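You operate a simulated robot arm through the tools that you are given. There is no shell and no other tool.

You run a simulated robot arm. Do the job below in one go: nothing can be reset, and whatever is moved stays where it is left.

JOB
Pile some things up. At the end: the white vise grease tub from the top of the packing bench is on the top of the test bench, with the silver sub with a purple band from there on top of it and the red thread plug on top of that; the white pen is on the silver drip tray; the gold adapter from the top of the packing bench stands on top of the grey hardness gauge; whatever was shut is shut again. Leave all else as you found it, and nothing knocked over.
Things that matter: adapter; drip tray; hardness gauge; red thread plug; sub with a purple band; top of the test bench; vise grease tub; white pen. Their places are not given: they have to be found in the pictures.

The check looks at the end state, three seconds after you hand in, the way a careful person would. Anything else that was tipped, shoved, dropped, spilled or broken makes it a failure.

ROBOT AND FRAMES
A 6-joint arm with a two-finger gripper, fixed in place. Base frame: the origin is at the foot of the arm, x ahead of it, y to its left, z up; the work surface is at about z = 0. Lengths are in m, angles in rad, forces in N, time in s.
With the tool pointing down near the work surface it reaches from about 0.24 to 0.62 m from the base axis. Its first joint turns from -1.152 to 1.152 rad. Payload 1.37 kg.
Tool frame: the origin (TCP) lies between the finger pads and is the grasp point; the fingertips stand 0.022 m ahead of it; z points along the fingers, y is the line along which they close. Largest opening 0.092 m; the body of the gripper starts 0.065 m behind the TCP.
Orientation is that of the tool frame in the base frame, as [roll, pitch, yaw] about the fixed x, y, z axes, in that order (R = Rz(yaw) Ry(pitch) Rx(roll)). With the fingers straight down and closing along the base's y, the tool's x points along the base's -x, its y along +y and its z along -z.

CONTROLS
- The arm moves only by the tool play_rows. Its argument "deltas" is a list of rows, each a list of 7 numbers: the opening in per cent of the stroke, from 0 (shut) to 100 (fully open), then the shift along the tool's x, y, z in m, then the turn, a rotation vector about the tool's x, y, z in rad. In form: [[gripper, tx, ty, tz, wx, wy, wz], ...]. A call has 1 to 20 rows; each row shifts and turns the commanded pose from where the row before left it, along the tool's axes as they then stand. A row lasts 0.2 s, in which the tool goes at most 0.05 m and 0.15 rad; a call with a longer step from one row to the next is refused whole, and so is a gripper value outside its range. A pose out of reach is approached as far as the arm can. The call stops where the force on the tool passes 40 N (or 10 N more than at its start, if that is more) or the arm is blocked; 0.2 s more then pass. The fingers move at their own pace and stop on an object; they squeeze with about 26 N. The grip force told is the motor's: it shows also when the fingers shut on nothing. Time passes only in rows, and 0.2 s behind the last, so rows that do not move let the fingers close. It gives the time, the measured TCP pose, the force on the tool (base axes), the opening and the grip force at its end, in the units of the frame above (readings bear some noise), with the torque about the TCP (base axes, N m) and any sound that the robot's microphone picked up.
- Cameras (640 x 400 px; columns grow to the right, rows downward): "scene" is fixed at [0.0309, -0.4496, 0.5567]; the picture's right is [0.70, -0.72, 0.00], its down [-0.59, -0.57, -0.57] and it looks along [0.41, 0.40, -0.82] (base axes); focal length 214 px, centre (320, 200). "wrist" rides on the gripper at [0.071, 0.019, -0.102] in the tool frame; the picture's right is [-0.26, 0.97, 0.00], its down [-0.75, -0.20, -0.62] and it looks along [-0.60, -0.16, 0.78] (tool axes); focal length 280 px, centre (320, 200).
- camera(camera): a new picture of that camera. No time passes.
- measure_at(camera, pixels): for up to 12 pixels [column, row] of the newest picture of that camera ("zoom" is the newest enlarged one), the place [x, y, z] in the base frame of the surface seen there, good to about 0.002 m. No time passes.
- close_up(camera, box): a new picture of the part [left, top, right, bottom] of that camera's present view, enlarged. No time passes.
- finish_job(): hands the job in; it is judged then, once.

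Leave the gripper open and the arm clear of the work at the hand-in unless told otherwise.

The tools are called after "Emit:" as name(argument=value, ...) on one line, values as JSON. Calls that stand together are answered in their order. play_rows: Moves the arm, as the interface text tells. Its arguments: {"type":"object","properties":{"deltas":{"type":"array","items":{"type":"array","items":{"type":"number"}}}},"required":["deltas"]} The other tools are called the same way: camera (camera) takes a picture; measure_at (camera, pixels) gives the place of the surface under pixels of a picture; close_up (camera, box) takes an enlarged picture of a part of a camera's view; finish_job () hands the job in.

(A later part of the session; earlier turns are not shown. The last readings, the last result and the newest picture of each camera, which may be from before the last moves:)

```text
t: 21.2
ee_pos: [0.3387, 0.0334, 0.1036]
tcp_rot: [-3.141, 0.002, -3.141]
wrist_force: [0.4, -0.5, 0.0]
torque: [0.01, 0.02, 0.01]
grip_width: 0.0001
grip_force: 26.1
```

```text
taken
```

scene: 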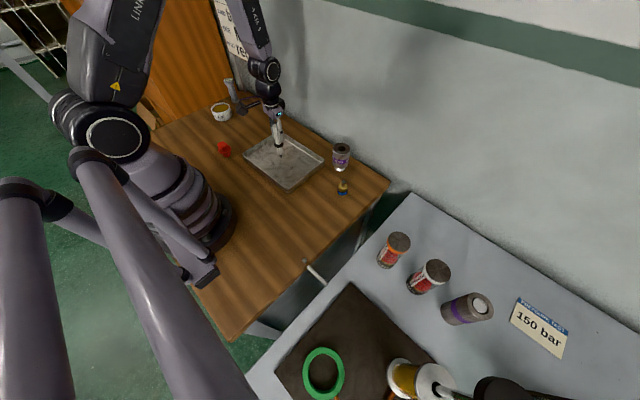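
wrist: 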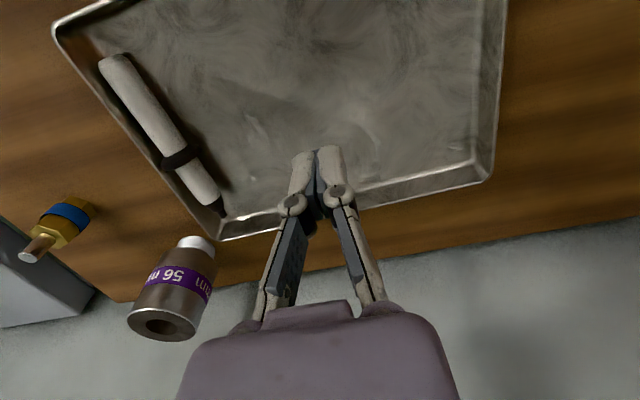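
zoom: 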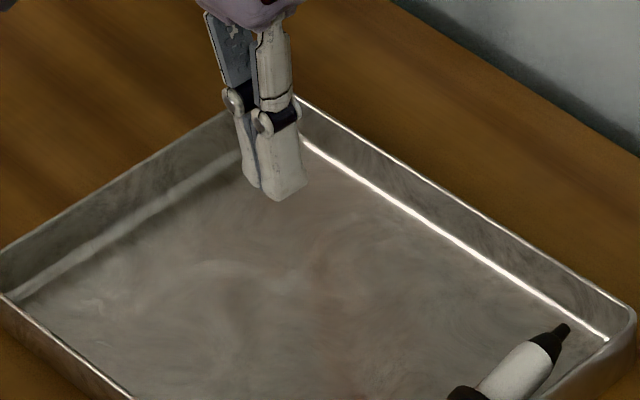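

The pen tipped and now lies inside the tray along its right edge. It is on the tray, and I'll come back to it at the end when the neighbours are out of the way. Now I'll raise the arm and go look closely at the tub and gauge from (0.25, 0.40, 0.30).

Emit:
play_rows(deltas=[[0, 0, 0, -0.04, 0, 0, 0], [0, 0, 0, -0.05, 0, 0, 0], [0, 0, 0, -0.05, 0, 0, 0], [50, 0, 0, -0.05, 0, 0, 0], [100, 0.0099, 0.0408, 0, 0, 0, 0], [100, 0.0099, 0.0408, 0, 0, 0, 0], [100, 0.0099, 0.0408, 0, 0, 0, 0], [100, 0.0099, 0.0408, 0, 0, 0, 0], [100, 0.0099, 0.0408, 0, 0, 0, 0], [100, 0.0099, 0.0408, 0, 0, 0, 0], [100, 0.0099, 0.0408, 0, 0, 0, 0], [100, 0.0099, 0.0408, 0, 0, 0, 0], [100, 0.0099, 0.0408, 0, 0, 0, 0]])

Emit:
camera(camera="wrist")

Emit:
camera(camera="scene")

```text
t: 24.0
ee_pos: [0.2457, 0.4012, 0.2933]
tcp_rot: [3.141, 0.002, 3.141]
wrist_force: [-0.1, -0.3, -0.4]
torque: [0.0, -0.01, 0.0]
grip_width: 0.0918
grip_force: 0.1
```

```text
taken
```

wrist: 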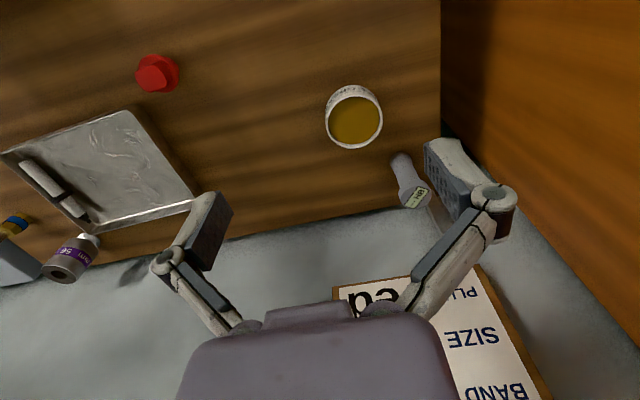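

```text
taken
```

scene: 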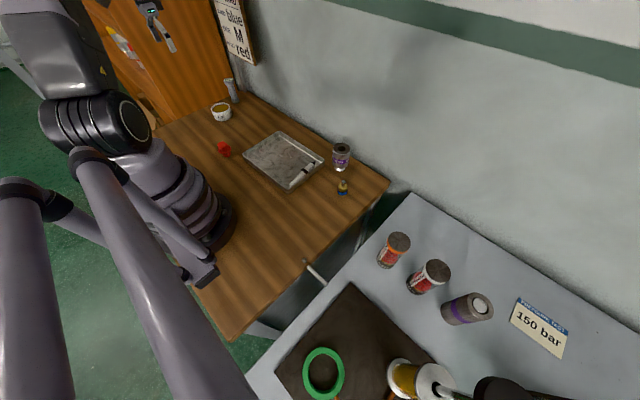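

I'll zoom on the tub and gauge and measure their rims carefully.

Emit:
close_up(camera="wrist", box=[310, 70, 450, 220])

Emit:
measure_at(camera="wrist", pixels=[[328, 130], [380, 112], [350, 92], [357, 146], [338, 141], [374, 138], [333, 105], [372, 100], [355, 118], [345, 125], [365, 125], [355, 133]])

Emit:
measure_at(camera="wrist", pixels=[[415, 197], [405, 200], [425, 200], [415, 190], [414, 206], [400, 194], [428, 195], [408, 190], [402, 175], [404, 165], [398, 160], [408, 158]])

```text
2.67 times, centred on (380, 145) of wrist
```

zoom: 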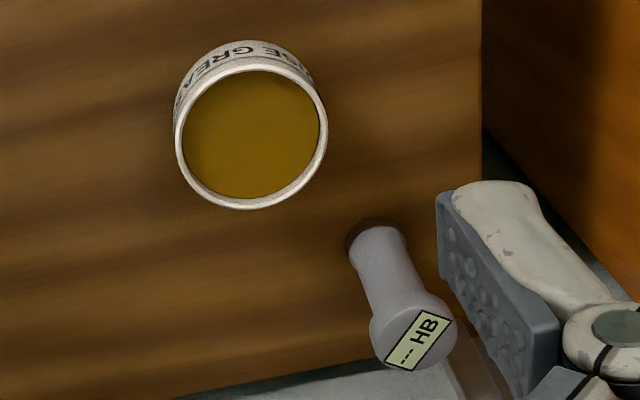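

```text
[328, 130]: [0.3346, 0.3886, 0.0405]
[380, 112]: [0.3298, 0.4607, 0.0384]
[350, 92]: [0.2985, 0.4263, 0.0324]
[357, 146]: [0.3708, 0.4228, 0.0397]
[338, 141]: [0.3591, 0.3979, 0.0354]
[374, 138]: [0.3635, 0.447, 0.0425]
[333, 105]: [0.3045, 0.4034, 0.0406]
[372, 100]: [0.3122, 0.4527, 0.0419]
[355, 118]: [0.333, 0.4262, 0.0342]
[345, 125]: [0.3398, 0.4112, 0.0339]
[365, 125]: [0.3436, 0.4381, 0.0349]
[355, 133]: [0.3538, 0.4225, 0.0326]
```

```text
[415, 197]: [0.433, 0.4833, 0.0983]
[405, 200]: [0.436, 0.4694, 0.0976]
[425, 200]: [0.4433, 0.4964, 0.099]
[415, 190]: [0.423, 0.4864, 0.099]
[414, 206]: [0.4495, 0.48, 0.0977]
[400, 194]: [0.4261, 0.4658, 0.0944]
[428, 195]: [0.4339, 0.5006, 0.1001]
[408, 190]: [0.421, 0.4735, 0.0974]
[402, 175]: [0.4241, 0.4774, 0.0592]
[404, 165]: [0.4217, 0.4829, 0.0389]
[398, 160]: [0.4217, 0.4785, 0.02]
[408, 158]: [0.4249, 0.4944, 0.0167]
```

The tub's rim centre is (0.335, 0.425), outer radius about 0.038, height 0.04. The gauge head is centred near (0.431, 0.484) at z 0.098. I'll hover over the tub with the gripper fully open.

Emit:
play_rows(deltas=[[100, -0.0179, 0.0048, 0.034, 0, 0, 0], [100, -0.0179, 0.0048, 0.034, 0, 0, 0], [100, -0.0179, 0.0048, 0.034, 0, 0, 0], [100, -0.0179, 0.0048, 0.034, 0, 0, 0], [100, -0.0179, 0.0048, 0.034, 0, 0, 0], [100, 0, 0, 0, 0, 0, 0]])

Emit:
camera(camera="wrist")

Emit:
close_up(camera="scene", box=[190, 50, 270, 130])

```text
t: 25.4
ee_pos: [0.3366, 0.4239, 0.1241]
tcp_rot: [-3.141, 0.003, -3.14]
wrist_force: [-0.5, 0.7, 0.1]
torque: [0.02, -0.02, 0.03]
grip_width: 0.0921
grip_force: 0.1
```

```text
taken
```

wrist: 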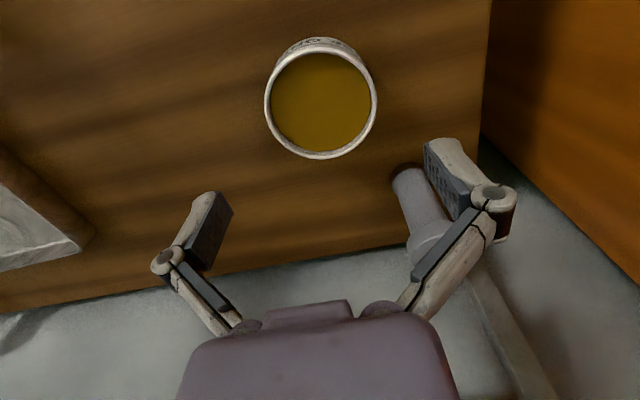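

```text
5.00 times, centred on (230, 90) of scene
```

zoom: 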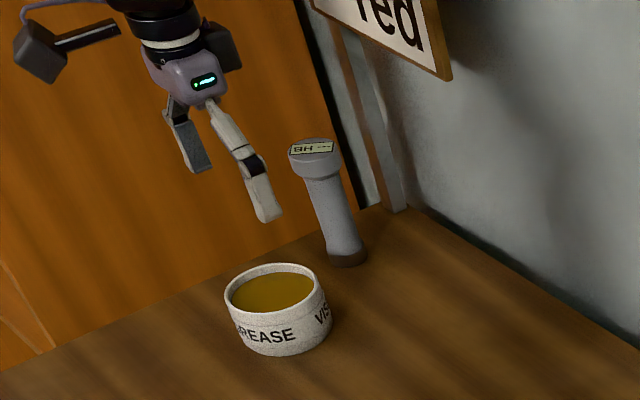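

I'll re-measure the tub's rim from this closer viewpoint.

Emit:
measure_at(camera="wrist", pixels=[[267, 100], [374, 97], [320, 157], [318, 52], [282, 140], [357, 142], [285, 62], [356, 62], [320, 100], [266, 96], [375, 100], [320, 104]])

```text
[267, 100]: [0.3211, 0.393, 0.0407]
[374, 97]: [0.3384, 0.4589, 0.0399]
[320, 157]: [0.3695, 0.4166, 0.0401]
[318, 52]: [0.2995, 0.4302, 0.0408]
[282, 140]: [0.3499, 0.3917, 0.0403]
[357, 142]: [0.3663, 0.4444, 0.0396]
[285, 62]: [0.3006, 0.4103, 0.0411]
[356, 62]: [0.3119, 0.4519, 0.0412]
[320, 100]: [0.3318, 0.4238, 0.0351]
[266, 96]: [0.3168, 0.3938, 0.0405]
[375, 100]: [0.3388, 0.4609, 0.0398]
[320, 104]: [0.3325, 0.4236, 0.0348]
```

The tub centre comes out at (0.334, 0.424). I'll shift 2 mm in x, then lower to TCP z 0.028 so the fingers straddle the tub.

Emit:
play_rows(deltas=[[100, 0.0022, 0, 0.02, 0, 0, 0], [100, 0, 0, 0.025, 0, 0, 0], [100, 0, 0, 0.025, 0, 0, 0], [100, 0, 0, 0.02, 0, 0, 0], [100, 0, 0, 0.006, 0, 0, 0], [100, 0, 0, 0, 0, 0, 0]])

Emit:
camera(camera="wrist")

Emit:
close_up(camera="scene", box=[190, 50, 270, 130])

```text
t: 26.8
ee_pos: [0.3369, 0.4257, 0.0271]
tcp_rot: [3.14, 0.001, 3.141]
wrist_force: [0.5, 0.3, 0.1]
torque: [0.0, 0.0, 0.03]
grip_width: 0.0919
grip_force: 0.1
```

```text
taken
```

wrist: 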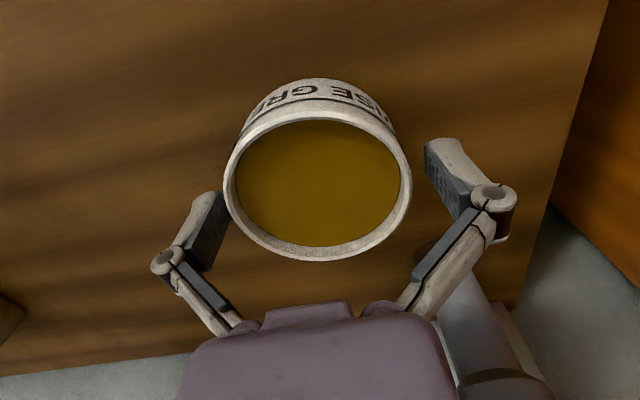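

```text
5.00 times, centred on (230, 90) of scene
```

zoom: 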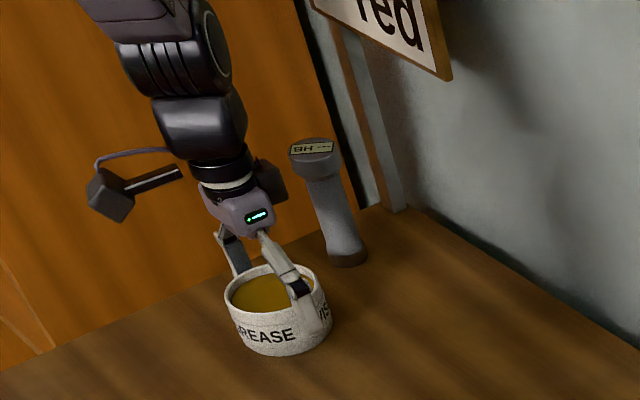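

The tub is between the fingers, slightly left of centre. I'll shift by about 1.5 mm and close.

Emit:
play_rows(deltas=[[100, 0.002, -0.0015, 0, 0, 0, 0], [92, 0, 0, 0, 0, 0, 0], [88, 0, 0, 0, 0, 0, 0], [84, 0, 0, 0, 0, 0, 0], [80, 0, 0, 0, 0, 0, 0], [70, 0, 0, 0, 0, 0, 0], [50, 0, 0, 0, 0, 0, 0], [50, 0, 0, 0, 0, 0, 0]])

Emit:
camera(camera="wrist")

```text
t: 28.6
ee_pos: [0.334, 0.425, 0.0292]
tcp_rot: [3.14, 0.002, 3.141]
wrist_force: [-1.1, 3.9, 6.0]
torque: [0.09, 0.0, -0.03]
grip_width: 0.0755
grip_force: 26.0
```

```text
taken
```

wrist: 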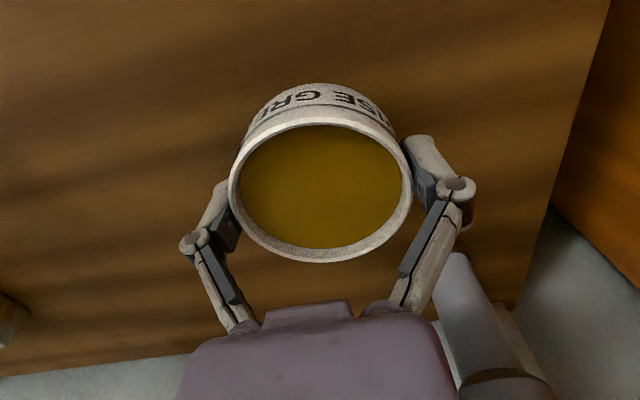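

The tub is held at width 0.0755. I'll lift it slowly, then check.

Emit:
play_rows(deltas=[[50, 0, 0, -0.005, 0, 0, 0], [50, 0, 0, -0.015, 0, 0, 0], [50, 0, 0, -0.03, 0, 0, 0], [50, 0, 0, -0.04, 0, 0, 0], [50, 0, 0, -0.04, 0, 0, 0], [50, 0, 0, -0.04, 0, 0, 0], [50, 0, 0, -0.04, 0, 0, 0], [50, 0, 0, -0.02, 0, 0, 0]])

Emit:
camera(camera="wrist")

Emit:
camera(camera="scene")

```text
t: 30.4
ee_pos: [0.3342, 0.4242, 0.2585]
tcp_rot: [3.14, 0.0, -3.14]
wrist_force: [0.0, -0.2, -4.6]
torque: [-0.04, 0.0, -0.01]
grip_width: 0.0754
grip_force: 26.0
```

```text
taken
```

wrist: 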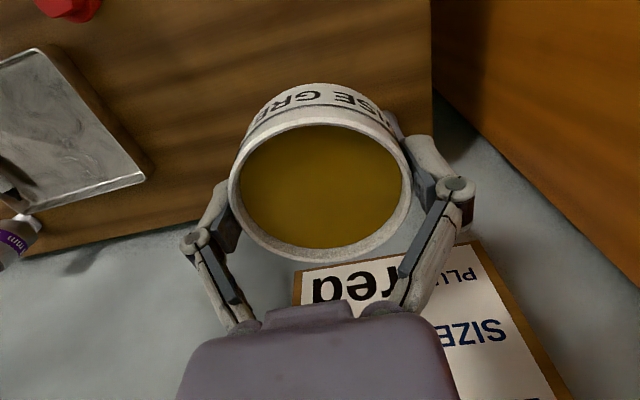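

```text
taken
```

scene: 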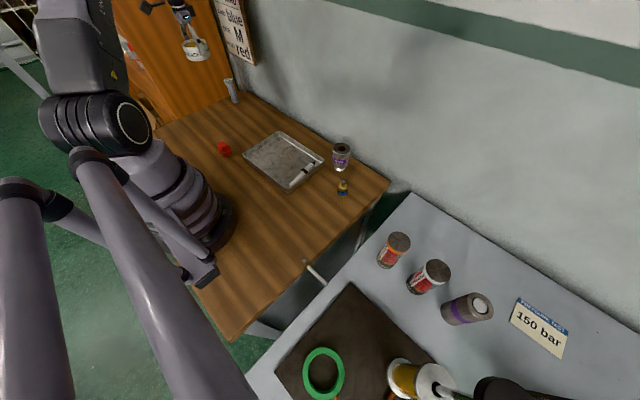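

The tub is held level, about 0.47 kg. I'll carry it across at z 0.26 toward the test bench.

Emit:
play_rows(deltas=[[50, -0.0015, -0.015, 0, 0, 0, 0], [50, -0.003, -0.03, 0, 0, 0, 0], [50, -0.003, -0.042, 0, 0, 0, 0], [50, -0.003, -0.042, 0, 0, 0, 0], [50, -0.003, -0.042, 0, 0, 0, 0], [50, -0.003, -0.042, 0, 0, 0, 0], [50, -0.003, -0.042, 0, 0, 0, 0], [50, -0.003, -0.042, 0, 0, 0, 0], [50, -0.003, -0.042, 0, 0, 0, 0], [50, -0.003, -0.042, 0, 0, 0, 0], [50, -0.003, -0.042, 0, 0, 0, 0], [50, -0.003, -0.042, 0, 0, 0, 0], [50, -0.003, -0.042, 0, 0, 0, 0], [50, -0.003, -0.042, 0, 0, 0, 0], [50, -0.003, -0.042, 0, 0, 0, 0], [50, -0.003, -0.042, 0, 0, 0, 0], [50, -0.003, -0.042, 0, 0, 0, 0], [50, -0.003, -0.042, 0, 0, 0, 0], [50, -0.003, -0.03, 0, 0, 0, 0], [50, -0.0015, -0.015, 0, 0, 0, 0]])

Emit:
camera(camera="wrist")

Emit:
camera(camera="scene")

```text
t: 34.6
ee_pos: [0.3913, -0.34, 0.257]
tcp_rot: [3.14, 0.0, -3.141]
wrist_force: [0.2, 0.0, -5.1]
torque: [-0.04, 0.0, -0.02]
grip_width: 0.0755
grip_force: 25.7
```

```text
taken
```

wrist: 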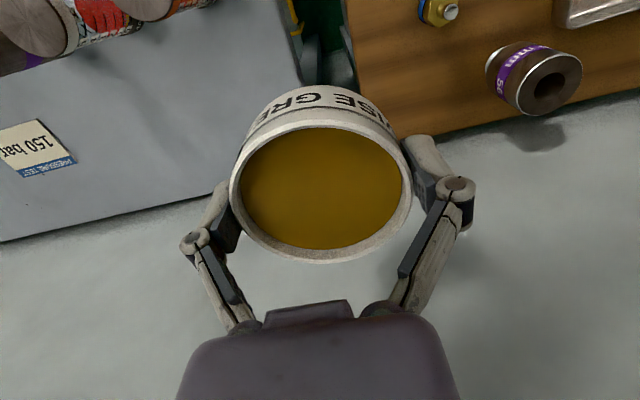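

```text
taken
```

scene: 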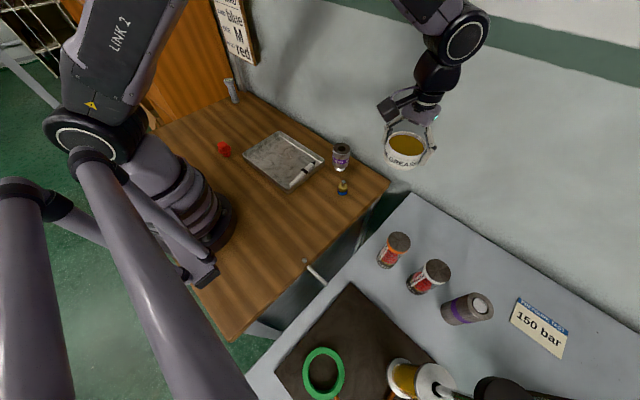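

I'll turn the tool by 0.8 rad so the camera block stays clear of the jars, then shift over the free spot at about (0.395, -0.435).

Emit:
play_rows(deltas=[[50, 0, 0, 0, 0, 0, 0.1], [50, 0, 0, 0, 0, 0, 0.14], [50, 0, 0, 0, 0, 0, 0.14], [50, 0, 0, 0, 0, 0, 0.14], [50, 0, 0, 0, 0, 0, 0.14], [50, 0, 0, 0, 0, 0, 0.14], [50, -0.0236, -0.0211, 0, 0, 0, 0], [50, -0.0236, -0.0211, 0, 0, 0, 0], [50, -0.0236, -0.0211, 0, 0, 0, 0], [50, 0, 0, 0, 0, 0, 0]])

Emit:
camera(camera="wrist")

Emit:
camera(camera="scene")

```text
t: 36.8
ee_pos: [0.3936, -0.4337, 0.2562]
tcp_rot: [3.14, 0.0, 2.34]
wrist_force: [-0.2, 0.1, -5.6]
torque: [0.0, 0.04, 0.02]
grip_width: 0.0753
grip_force: 26.1
```

```text
taken
```

wrist: 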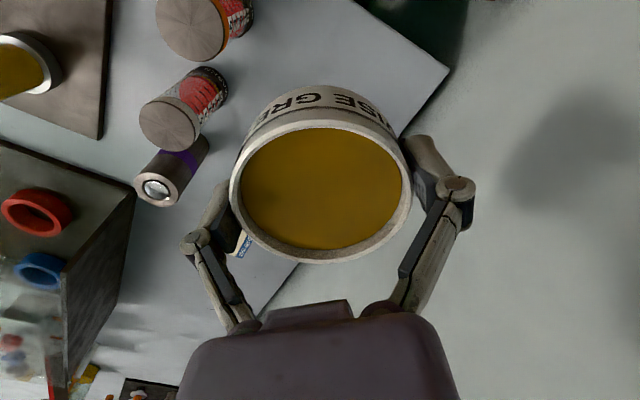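

```text
taken
```

scene: 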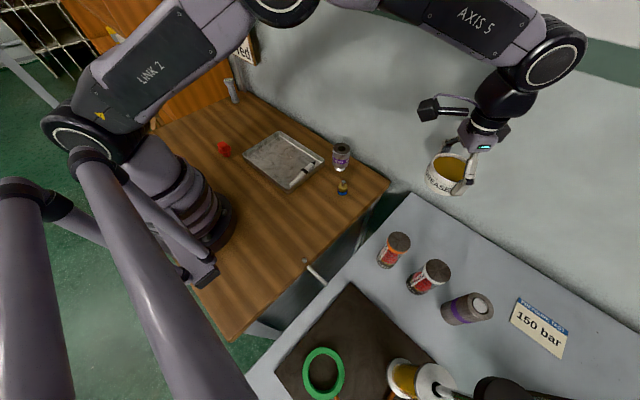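

The tub hovers over the spot. I'll measure the bench surface around there for its height before lowering.

Emit:
measure_at(camera="scene", pixels=[[425, 230], [415, 215], [440, 240], [420, 240], [410, 222], [395, 215]])

Emit:
measure_at(camera="wrist", pixels=[[300, 60], [400, 90], [260, 60], [200, 240], [190, 30], [170, 125], [350, 60], [440, 65]])

```text
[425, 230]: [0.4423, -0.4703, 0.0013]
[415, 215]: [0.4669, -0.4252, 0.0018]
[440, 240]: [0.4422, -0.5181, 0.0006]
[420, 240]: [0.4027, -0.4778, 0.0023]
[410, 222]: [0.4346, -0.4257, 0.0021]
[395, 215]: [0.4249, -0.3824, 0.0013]
```

```text
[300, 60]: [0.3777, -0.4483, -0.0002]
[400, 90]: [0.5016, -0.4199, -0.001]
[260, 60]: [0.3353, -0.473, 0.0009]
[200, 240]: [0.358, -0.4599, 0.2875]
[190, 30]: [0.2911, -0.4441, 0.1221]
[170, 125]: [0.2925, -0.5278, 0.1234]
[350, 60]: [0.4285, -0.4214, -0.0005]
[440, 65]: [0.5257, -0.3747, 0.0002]
```

The bench is at z≈0.001, so the tub should land at TCP z≈0.030. I'll lower to about 0.036 first.

Emit:
play_rows(deltas=[[50, 0, 0, 0.03, 0, 0, 0], [50, 0, 0, 0.04, 0, 0, 0], [50, 0, 0, 0.04, 0, 0, 0], [50, 0, 0, 0.04, 0, 0, 0], [50, 0, 0, 0.035, 0, 0, 0], [50, 0, 0, 0.02, 0, 0, 0], [50, 0, 0, 0.01, 0, 0, 0], [50, 0, 0, 0.005, 0, 0, 0], [50, 0, 0, 0, 0, 0, 0]])

Emit:
camera(camera="wrist")

Emit:
camera(camera="scene")

```text
t: 38.8
ee_pos: [0.3949, -0.4326, 0.0381]
tcp_rot: [3.141, 0.001, 2.342]
wrist_force: [0.1, 1.0, -6.0]
torque: [-0.02, 0.01, -0.01]
grip_width: 0.0753
grip_force: 25.7
```

```text
taken
```

wrist: 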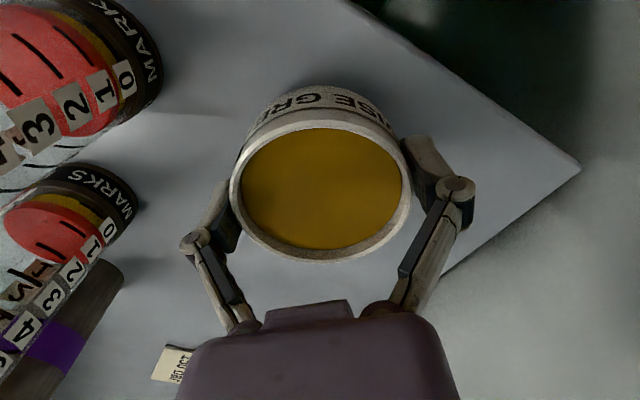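

```text
taken
```

scene: 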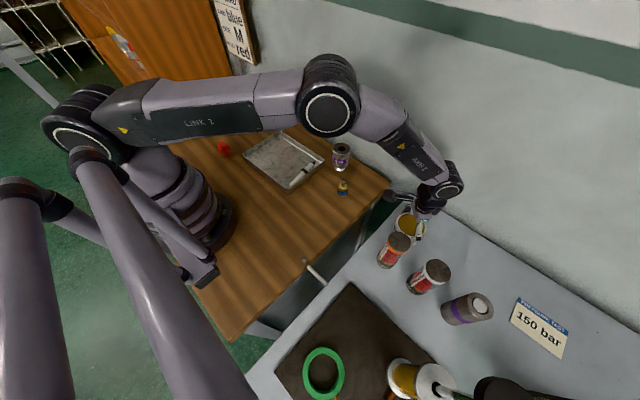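

I'm clear of the jars, with 7–8 mm left. I'll continue in small steps until contact.

Emit:
play_rows(deltas=[[50, 0, 0, 0.004, 0, 0, 0], [50, 0, 0, 0.0015, 0, 0, 0], [50, 0, 0, 0, 0, 0, 0]])

Emit:
play_rows(deltas=[[50, 0, 0, 0.0015, 0, 0, 0], [50, 0, 0, 0, 0, 0, 0]])

```text
t: 39.6
ee_pos: [0.3959, -0.4326, 0.0313]
tcp_rot: [3.139, -0.001, 2.342]
wrist_force: [-0.5, -0.7, -5.0]
torque: [0.02, 0.0, 0.05]
grip_width: 0.0754
grip_force: 25.3
```

```text
t: 40.2
ee_pos: [0.3952, -0.4331, 0.0306]
tcp_rot: [3.139, -0.001, 2.342]
wrist_force: [0.7, -0.3, -5.8]
torque: [0.02, 0.04, 0.01]
grip_width: 0.0752
grip_force: 26.4
```

No contact yet at z 0.0306, with the weight still hanging. I'll go on in 1 mm steps.

Emit:
play_rows(deltas=[[50, 0, 0, 0.001, 0, 0, 0], [50, 0, 0, 0, 0, 0, 0]])

Emit:
play_rows(deltas=[[50, 0, 0, 0.001, 0, 0, 0], [50, 0, 0, 0, 0, 0, 0]])

```text
t: 40.8
ee_pos: [0.3954, -0.4332, 0.0293]
tcp_rot: [3.14, 0.0, 2.343]
wrist_force: [-0.3, -0.4, -5.2]
torque: [0.02, 0.03, -0.02]
grip_width: 0.0754
grip_force: 25.9
```

```text
t: 41.4
ee_pos: [0.3948, -0.4325, 0.0279]
tcp_rot: [3.141, 0.001, 2.342]
wrist_force: [-1.2, 0.5, -1.2]
torque: [-0.09, -0.12, -0.02]
grip_width: 0.0755
grip_force: 25.7
```

Contact is starting as the load drops to -1.2 N. I'll go down half a millimetre more and open.

Emit:
play_rows(deltas=[[50, 0, 0, 0.0005, 0, 0, 0], [50, 0, 0, 0, 0, 0, 0], [80, 0, 0, 0, 0, 0, 0], [84, 0, 0, 0, 0, 0, 0], [90, 0, 0, 0, 0, 0, 0], [100, 0, 0, 0, 0, 0, 0], [100, 0, 0, 0, 0, 0, 0], [100, 0, 0, 0, 0, 0, 0]])

Emit:
camera(camera="wrist")

```text
t: 43.2
ee_pos: [0.3951, -0.4333, 0.0268]
tcp_rot: [3.14, -0.001, 2.341]
wrist_force: [0.5, 0.5, 0.5]
torque: [0.0, -0.01, 0.01]
grip_width: 0.0918
grip_force: 0.1
```

```text
taken
```

wrist: 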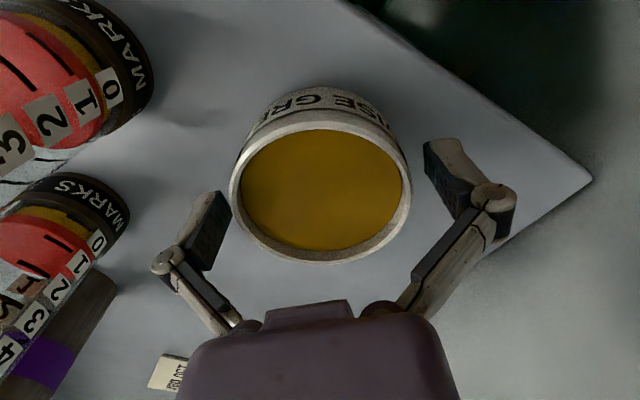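

The tub is released on the bench with the fingers open around it. I'll raise straight up and then measure where it stands.

Emit:
play_rows(deltas=[[100, 0, 0, -0.02, 0, 0, 0], [100, 0, 0, -0.03, 0, 0, 0], [100, 0, 0, -0.045, 0, 0, 0], [100, 0, 0, -0.045, 0, 0, 0], [100, 0, 0, -0.045, 0, 0, 0], [100, 0, 0, -0.045, 0, 0, 0], [100, 0, 0, 0, 0, 0, 0]])

Emit:
camera(camera="wrist")

Emit:
camera(camera="scene")

```text
t: 44.8
ee_pos: [0.3974, -0.4316, 0.2578]
tcp_rot: [3.14, 0.0, 2.343]
wrist_force: [-0.8, -0.7, 0.5]
torque: [-0.01, 0.01, 0.0]
grip_width: 0.0917
grip_force: 0.0
```

```text
taken
```

wrist: 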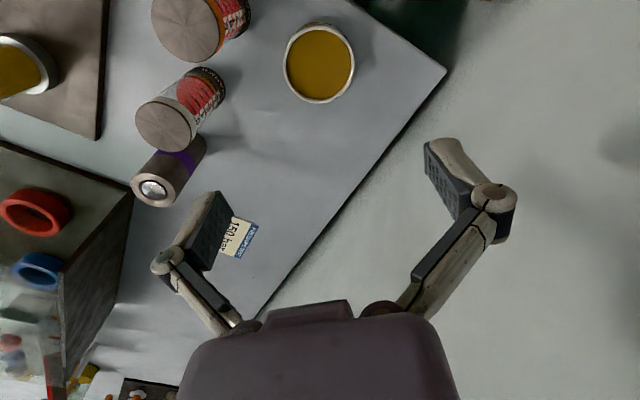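

```text
taken
```

scene: 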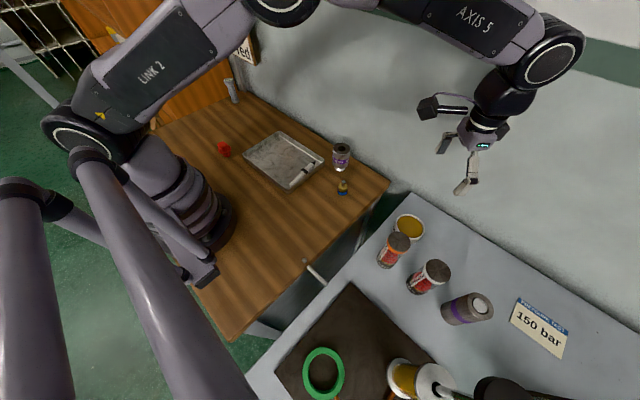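

I'll measure the tub's rim in its new place.

Emit:
close_up(camera="wrist", box=[260, 10, 380, 120])

Emit:
measure_at(camera="wrist", pixels=[[285, 65], [353, 65], [319, 101], [316, 27], [294, 91], [343, 91], [293, 39], [343, 37], [319, 63], [310, 63], [330, 63], [319, 75]])

Emit:
measure_at(camera="scene", pixels=[[410, 217], [400, 222], [422, 222], [424, 232], [413, 238], [397, 228], [412, 226], [405, 224], [418, 226]])

```text
3.64 times, centred on (320, 65) of wrist
```

zoom: 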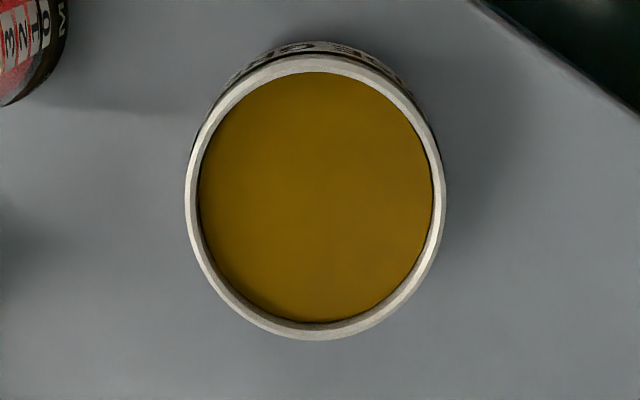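

```text
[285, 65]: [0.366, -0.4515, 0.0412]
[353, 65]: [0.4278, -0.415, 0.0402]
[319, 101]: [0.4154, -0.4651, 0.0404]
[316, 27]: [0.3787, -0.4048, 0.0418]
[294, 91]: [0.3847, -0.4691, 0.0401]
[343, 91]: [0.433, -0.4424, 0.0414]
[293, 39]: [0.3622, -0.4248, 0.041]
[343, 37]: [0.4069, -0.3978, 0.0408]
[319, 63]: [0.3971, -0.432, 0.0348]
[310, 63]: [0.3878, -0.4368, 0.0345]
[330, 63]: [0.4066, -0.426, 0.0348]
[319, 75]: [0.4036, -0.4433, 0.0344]
```

```text
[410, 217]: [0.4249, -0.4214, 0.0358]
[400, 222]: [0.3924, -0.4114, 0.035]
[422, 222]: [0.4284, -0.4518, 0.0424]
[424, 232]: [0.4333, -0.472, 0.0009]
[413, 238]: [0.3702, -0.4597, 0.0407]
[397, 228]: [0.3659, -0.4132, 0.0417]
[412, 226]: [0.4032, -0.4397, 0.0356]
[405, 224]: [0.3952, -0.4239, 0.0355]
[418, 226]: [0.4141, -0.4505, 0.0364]
```

The tub stands at (0.397, -0.434), rim z 0.041, grease surface z 0.0347, and nothing near it was disturbed. Next I'll turn the tool back and move near the sub to measure it.

Emit:
play_rows(deltas=[[100, 0, 0, 0, 0, 0, -0.1], [100, 0, 0, 0, 0, 0, -0.14], [100, 0, 0, 0, 0, 0, -0.14], [100, 0, 0, 0, 0, 0, -0.14], [100, 0, 0, 0, 0, 0, -0.14], [100, 0, 0, 0, 0, 0, -0.14], [100, 0, 0.0424, 0.005, 0, 0, 0], [100, 0, 0.0424, 0.005, 0, 0, 0], [100, 0, 0.0424, 0.005, 0, 0, 0], [100, 0, 0.0424, 0.005, 0, 0, 0], [100, 0, 0.0424, 0.005, 0, 0, 0], [100, 0, 0.0424, 0.005, 0, 0, 0], [100, 0, 0.0424, 0.005, 0, 0, 0], [100, 0, 0, 0, 0, 0, 0]])

Emit:
camera(camera="wrist")

Emit:
camera(camera="scene")

```text
t: 47.8
ee_pos: [0.3954, -0.1361, 0.2236]
tcp_rot: [-3.141, 0.001, -3.141]
wrist_force: [-0.2, 0.1, -0.4]
torque: [0.0, 0.01, -0.04]
grip_width: 0.0918
grip_force: 0.0
```

```text
taken
```

wrist: 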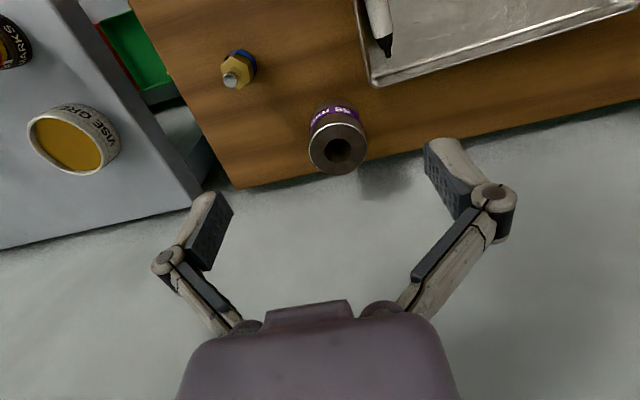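

```text
taken
```

scene: 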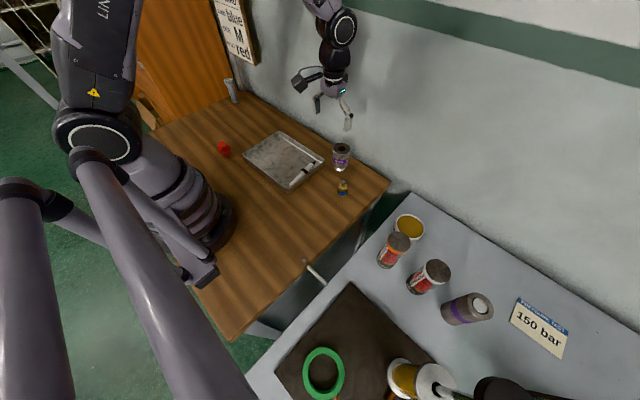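

I'll zoom on the sub and measure its rim, bore and the wall behind.

Emit:
close_up(camera="wrist", box=[290, 90, 390, 190])

Emit:
measure_at(camera="wrist", pixels=[[313, 152], [363, 145], [338, 126], [342, 171], [338, 150], [322, 140], [354, 135], [322, 165], [358, 160], [326, 150], [350, 148], [340, 138]])

Emit:
measure_at(camera="wrist", pixels=[[340, 220], [300, 200], [400, 170], [260, 185], [340, 260], [380, 85], [365, 60], [382, 45]])

```text
4.00 times, centred on (340, 140) of wrist
```

zoom: 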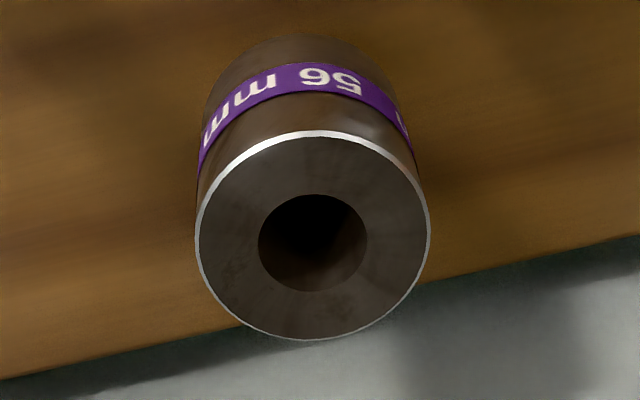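

```text
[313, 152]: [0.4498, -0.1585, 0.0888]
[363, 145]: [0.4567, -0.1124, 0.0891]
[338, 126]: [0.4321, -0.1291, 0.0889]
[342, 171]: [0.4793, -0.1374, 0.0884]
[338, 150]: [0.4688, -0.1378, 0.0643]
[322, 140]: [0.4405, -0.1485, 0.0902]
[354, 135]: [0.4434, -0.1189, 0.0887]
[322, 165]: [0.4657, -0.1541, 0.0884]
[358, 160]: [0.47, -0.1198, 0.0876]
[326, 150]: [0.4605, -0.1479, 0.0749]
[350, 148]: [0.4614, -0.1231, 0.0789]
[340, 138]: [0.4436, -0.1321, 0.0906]
```

```text
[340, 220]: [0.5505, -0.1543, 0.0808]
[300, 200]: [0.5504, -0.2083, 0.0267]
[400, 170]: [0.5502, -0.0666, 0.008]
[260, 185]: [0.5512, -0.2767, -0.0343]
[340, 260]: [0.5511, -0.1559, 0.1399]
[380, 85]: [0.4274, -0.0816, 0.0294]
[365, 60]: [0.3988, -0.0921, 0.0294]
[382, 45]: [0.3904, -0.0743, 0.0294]
```

The sub is centred at (0.4545, -0.1345), Ø≈0.05, with a bore of about 0.023. The wall is at x 0.55. I'll move above it and come down to z 0.13 for a check.

Emit:
play_rows(deltas=[[100, -0.0295, 0.0008, 0.015, 0, 0, 0], [100, -0.0295, 0.0008, 0.015, 0, 0, 0], [90, 0, 0, 0.03, 0, 0, 0], [85, 0, 0, 0.03, 0, 0, 0], [85, 0, 0, 0, 0, 0, 0]])

Emit:
camera(camera="wrist")

Emit:
close_up(camera="scene", box=[280, 60, 400, 200])

```text
t: 49.0
ee_pos: [0.4558, -0.1353, 0.1325]
tcp_rot: [-3.14, 0.002, 3.141]
wrist_force: [0.0, 0.0, -0.3]
torque: [0.01, -0.01, -0.02]
grip_width: 0.0781
grip_force: 0.1
```

```text
taken
```

wrist: 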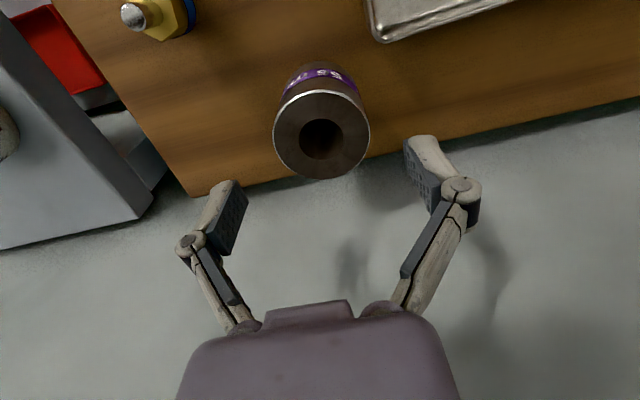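

```text
2.86 times, centred on (340, 130) of scene
```

zoom: 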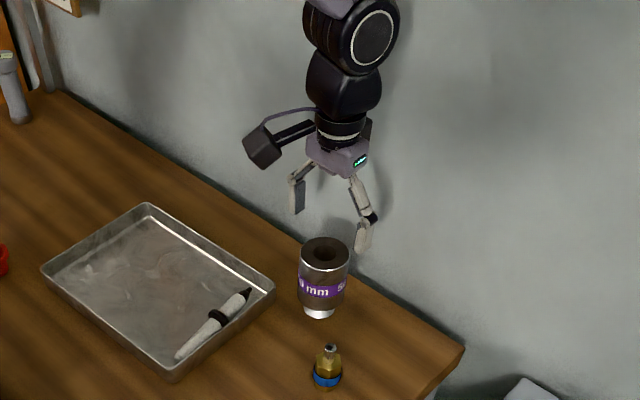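

Emit:
measure_at(camera="wrist", pixels=[[277, 138], [367, 132], [320, 94], [322, 175], [288, 165], [356, 160], [288, 108], [354, 106]])

```text
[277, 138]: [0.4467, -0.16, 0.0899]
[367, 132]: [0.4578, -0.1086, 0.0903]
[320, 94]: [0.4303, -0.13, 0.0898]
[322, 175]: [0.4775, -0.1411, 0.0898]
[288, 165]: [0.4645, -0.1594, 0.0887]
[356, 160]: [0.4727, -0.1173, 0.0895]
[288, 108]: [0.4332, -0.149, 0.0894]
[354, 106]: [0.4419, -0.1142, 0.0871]
```

The sub's centre is (0.453, -0.135). I'll shift 2 mm, lower to TCP z 0.066 and close on it.

Emit:
play_rows(deltas=[[85, 0.002, 0, 0.02, 0, 0, 0], [85, 0, 0, 0.025, 0, 0, 0], [85, 0, 0, 0.0215, 0, 0, 0], [85, 0, 0, 0, 0, 0, 0], [70, 0, 0, 0, 0, 0, 0], [62, 0, 0, 0, 0, 0, 0], [58, 0, 0, 0, 0, 0, 0], [54, 0, 0, 0, 0, 0, 0], [45, 0, 0, 0, 0, 0, 0], [30, 0, 0, 0, 0, 0, 0], [30, 0, 0, 0, 0, 0, 0]])

Emit:
camera(camera="wrist")

Emit:
close_up(camera="scene", box=[280, 60, 400, 200])

```text
t: 51.4
ee_pos: [0.4536, -0.1346, 0.067]
tcp_rot: [3.141, -0.001, 3.141]
wrist_force: [0.3, -2.9, 2.4]
torque: [-0.07, 0.0, 0.05]
grip_width: 0.0551
grip_force: 26.1
```

```text
taken
```

wrist: 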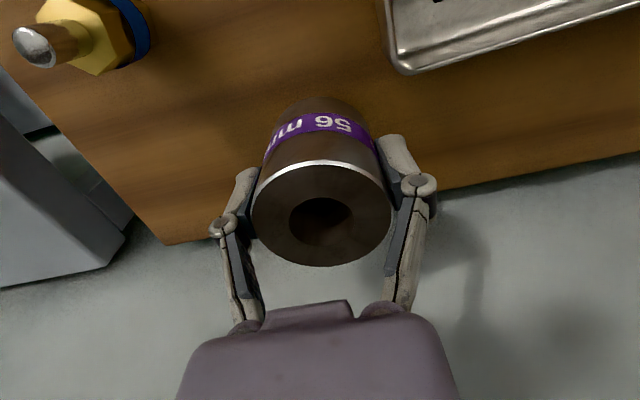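

```text
2.86 times, centred on (340, 130) of scene
```

zoom: 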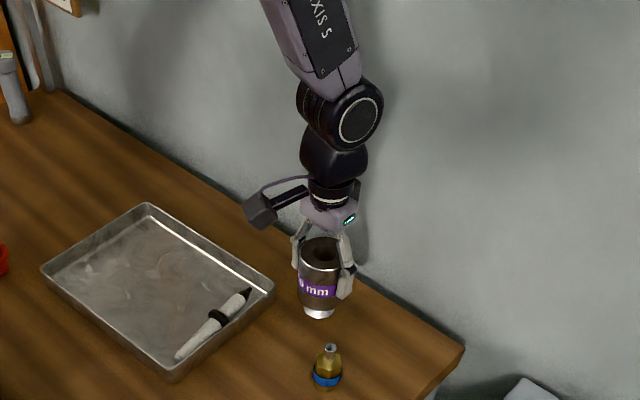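

The sub is held at width 0.055. I'll lift it to z≈0.25 and carry it above the tub.

Emit:
play_rows(deltas=[[30, 0, 0, -0.005, 0, 0, 0], [30, 0, 0, -0.015, 0, 0, 0], [30, 0, 0, -0.03, 0, 0, 0], [30, 0, 0, -0.04, 0, 0, 0], [30, 0, 0, -0.04, 0, 0, 0], [30, 0, 0, -0.04, 0, 0, 0], [30, 0, 0, -0.015, 0, 0, 0], [30, 0.003, -0.015, 0, 0, 0, 0], [30, 0.006, -0.032, 0, 0, 0, 0], [30, 0.008, -0.042, 0, 0, 0, 0], [30, 0.008, -0.042, 0, 0, 0, 0], [30, 0.008, -0.042, 0, 0, 0, 0], [30, 0.008, -0.042, 0, 0, 0, 0], [30, 0.008, -0.042, 0, 0, 0, 0], [30, 0.006, -0.03, 0, 0, 0, 0], [30, 0.0018, -0.012, 0, 0, 0, 0], [30, 0, 0, 0, 0, 0, 0]])

Emit:
camera(camera="wrist")

Emit:
camera(camera="scene")

```text
t: 55.0
ee_pos: [0.3958, -0.4342, 0.2518]
tcp_rot: [3.141, 0.0, 3.14]
wrist_force: [0.4, -0.4, -3.8]
torque: [-0.01, 0.01, -0.02]
grip_width: 0.055
grip_force: 26.2
```

```text
taken
```

wrist: 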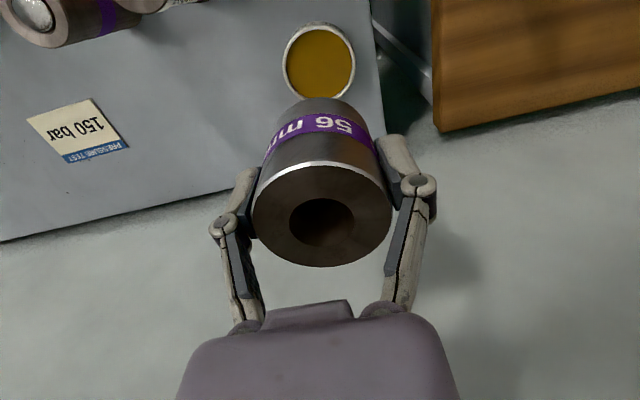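

```text
taken
```

scene: 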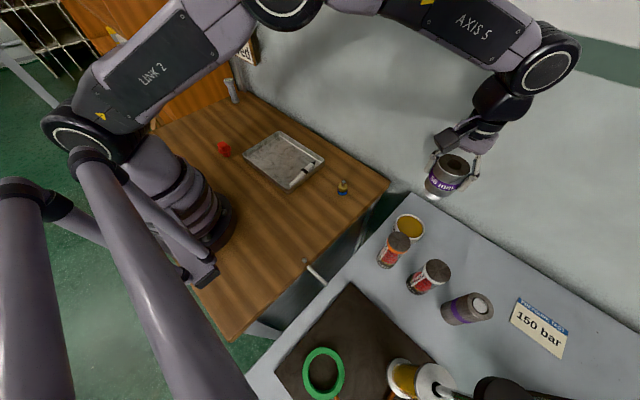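

The sub is above the tub. I'll lower to z≈0.115, where its foot is about 13 mm above the grease, and check alignment.

Emit:
play_rows(deltas=[[30, -0.001, 0, 0.03, 0, 0, 0], [30, 0, 0, 0.035, 0, 0, 0], [30, 0, 0, 0.035, 0, 0, 0], [30, 0, 0, 0.025, 0, 0, 0], [30, 0, 0, 0.012, 0, 0, 0], [30, 0, 0, 0, 0, 0, 0]])

Emit:
camera(camera="wrist")

Emit:
close_up(camera="scene", box=[350, 140, 470, 260])

```text
t: 56.4
ee_pos: [0.3969, -0.4345, 0.1135]
tcp_rot: [3.141, 0.002, 3.141]
wrist_force: [0.1, 0.1, -3.6]
torque: [-0.01, -0.02, -0.01]
grip_width: 0.055
grip_force: 25.9
```

```text
taken
```

wrist: 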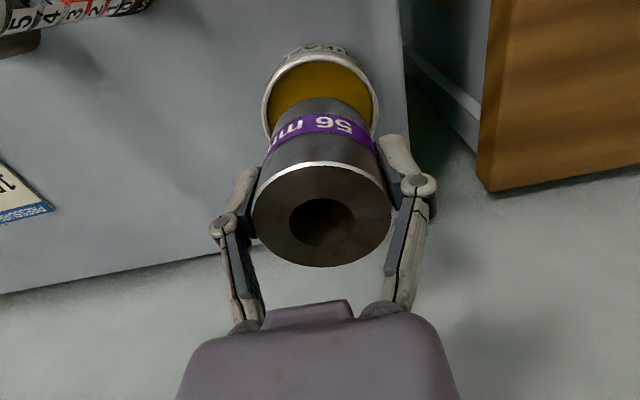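

```text
3.33 times, centred on (410, 200) of scene
```

zoom: 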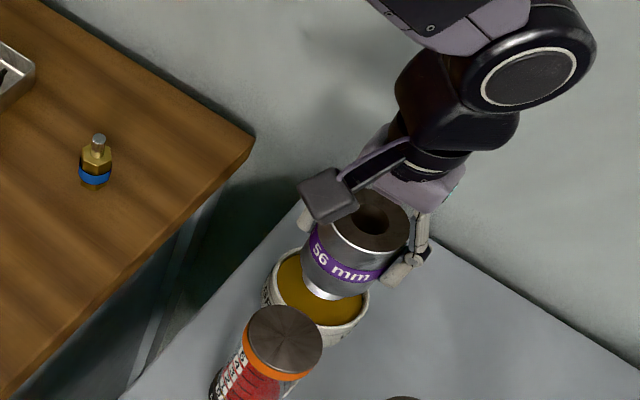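

The foot looks centred over the tub. I'll lower in small steps until the weight comes off.

Emit:
play_rows(deltas=[[30, 0, 0, 0.006, 0, 0, 0], [30, 0, 0, 0.003, 0, 0, 0], [30, 0, 0, 0, 0, 0, 0]])

Emit:
play_rows(deltas=[[30, 0, 0, 0.0015, 0, 0, 0], [30, 0, 0, 0, 0, 0, 0]])

Emit:
play_rows(deltas=[[30, 0, 0, 0.001, 0, 0, 0], [30, 0, 0, 0, 0, 0, 0]])

```text
t: 57.2
ee_pos: [0.396, -0.4343, 0.1043]
tcp_rot: [3.142, 0.002, 3.141]
wrist_force: [-1.3, -0.2, -3.7]
torque: [0.02, 0.07, 0.0]
grip_width: 0.055
grip_force: 25.7
```

```text
t: 57.8
ee_pos: [0.397, -0.4344, 0.1036]
tcp_rot: [3.141, 0.001, -3.141]
wrist_force: [0.3, -0.6, -3.2]
torque: [-0.01, 0.03, 0.02]
grip_width: 0.055
grip_force: 26.1
```

```text
t: 58.4
ee_pos: [0.3968, -0.434, 0.1022]
tcp_rot: [-3.141, 0.001, 3.142]
wrist_force: [0.0, 0.1, -3.5]
torque: [0.03, 0.0, 0.01]
grip_width: 0.0551
grip_force: 25.5
```

Not yet touching at z 0.102. I'll continue in 1 mm steps.

Emit:
play_rows(deltas=[[30, 0, 0, 0.001, 0, 0, 0], [30, 0, 0, 0, 0, 0, 0]])

Emit:
play_rows(deltas=[[30, 0, 0, 0.001, 0, 0, 0], [30, 0, 0, 0, 0, 0, 0]])

```text
t: 59.0
ee_pos: [0.3971, -0.4334, 0.1019]
tcp_rot: [3.141, 0.001, -3.14]
wrist_force: [0.2, 0.4, -3.9]
torque: [0.01, -0.01, -0.02]
grip_width: 0.0549
grip_force: 26.0
```

```text
t: 59.6
ee_pos: [0.3962, -0.433, 0.0994]
tcp_rot: [3.142, 0.003, -3.141]
wrist_force: [0.7, 0.3, 2.8]
torque: [0.11, -0.06, 0.03]
grip_width: 0.0549
grip_force: 26.2
```

Contact with the grease surface, force +2.8 N. I'll open and rise straight up.

Emit:
play_rows(deltas=[[60, 0, 0, 0, 0, 0, 0], [64, 0, 0, 0, 0, 0, 0], [72, 0, 0, 0, 0, 0, 0], [85, 0, 0, 0, 0, 0, 0], [85, 0, 0, 0, 0, 0, 0]])

Emit:
camera(camera="wrist")

Emit:
close_up(camera="scene", box=[350, 140, 470, 260])

```text
t: 60.8
ee_pos: [0.3963, -0.434, 0.1003]
tcp_rot: [-3.141, 0.002, 3.141]
wrist_force: [-0.2, -0.2, -0.1]
torque: [0.01, -0.02, 0.0]
grip_width: 0.0785
grip_force: 0.1
```

```text
taken
```

wrist: 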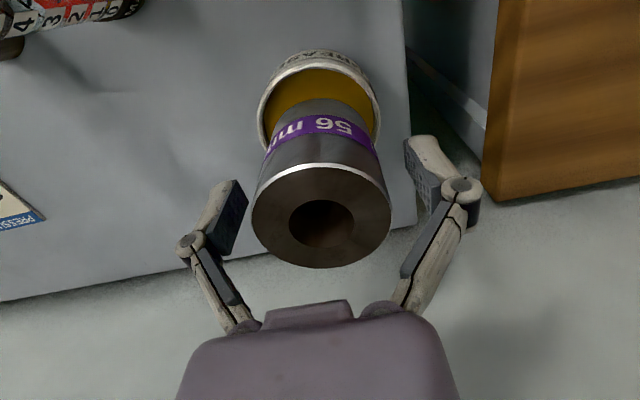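

```text
3.33 times, centred on (410, 200) of scene
```

zoom: 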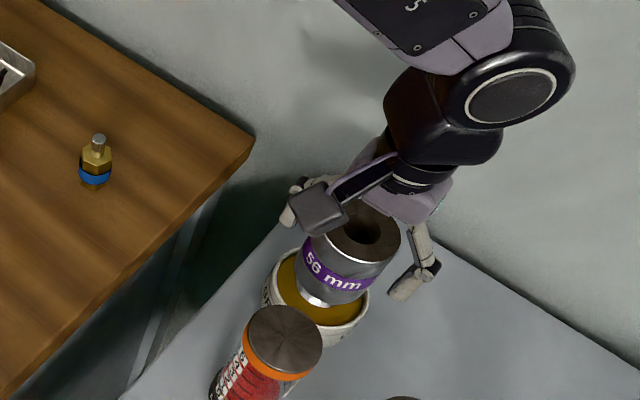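

The sub stands in the tub by itself. I'll rise straight up and measure its top.

Emit:
play_rows(deltas=[[85, 0, 0, -0.02, 0, 0, 0], [85, 0, 0, -0.03, 0, 0, 0], [90, 0, 0, -0.04, 0, 0, 0], [100, 0, 0, -0.04, 0, 0, 0], [100, 0, 0, -0.04, 0, 0, 0], [100, 0, 0, 0, 0, 0, 0]])

Emit:
camera(camera="wrist")

Emit:
close_up(camera="wrist", box=[260, 30, 380, 150])

Emit:
camera(camera="scene")

```text
t: 62.2
ee_pos: [0.3934, -0.4351, 0.2699]
tcp_rot: [-3.141, 0.002, 3.141]
wrist_force: [0.0, -0.1, 0.2]
torque: [0.01, -0.01, 0.0]
grip_width: 0.0918
grip_force: 0.0
```

```text
taken
```

wrist: 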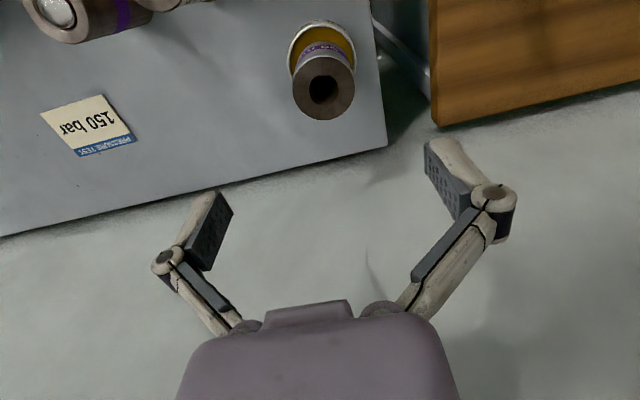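

```text
3.33 times, centred on (320, 90) of wrist
```

zoom: 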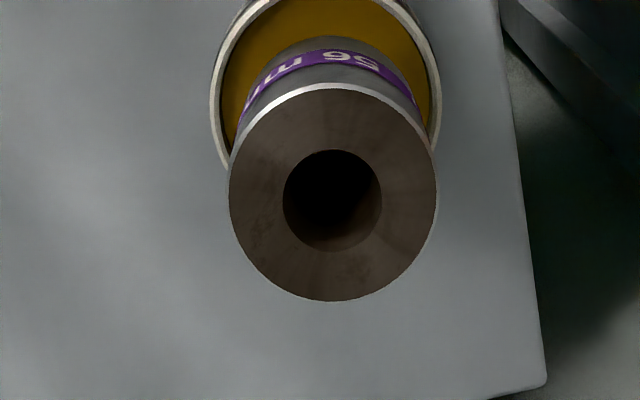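

```text
taken
```

scene: 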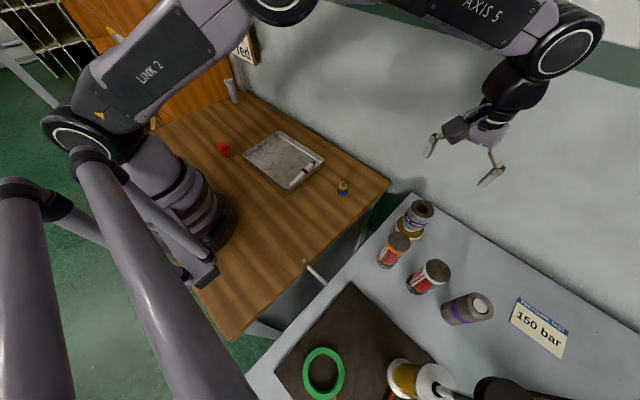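

I'll measure the sub's top rim and bore edges.

Emit:
measure_at(camera="zoom", pixels=[[234, 195], [432, 190], [330, 93], [332, 296], [262, 265], [405, 260], [262, 125], [403, 122], [280, 205], [386, 200], [332, 146], [332, 255]])

Emit:
measure_at(camera="scene", pixels=[[409, 208], [432, 208], [420, 200], [420, 217], [413, 212], [428, 213]])

```text
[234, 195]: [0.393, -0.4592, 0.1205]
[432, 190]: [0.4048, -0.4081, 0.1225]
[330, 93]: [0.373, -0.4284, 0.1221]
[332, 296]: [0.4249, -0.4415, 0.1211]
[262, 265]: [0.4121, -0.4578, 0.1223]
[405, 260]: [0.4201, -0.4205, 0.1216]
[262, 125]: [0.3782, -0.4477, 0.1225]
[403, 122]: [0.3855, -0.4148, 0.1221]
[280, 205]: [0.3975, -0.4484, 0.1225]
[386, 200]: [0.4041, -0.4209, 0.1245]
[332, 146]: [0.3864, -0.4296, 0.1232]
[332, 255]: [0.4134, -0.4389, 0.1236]
```

```text
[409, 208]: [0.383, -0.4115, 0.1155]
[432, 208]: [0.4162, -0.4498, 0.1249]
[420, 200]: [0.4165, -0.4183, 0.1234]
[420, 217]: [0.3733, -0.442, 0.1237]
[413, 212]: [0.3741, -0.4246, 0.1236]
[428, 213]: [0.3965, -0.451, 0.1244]
```

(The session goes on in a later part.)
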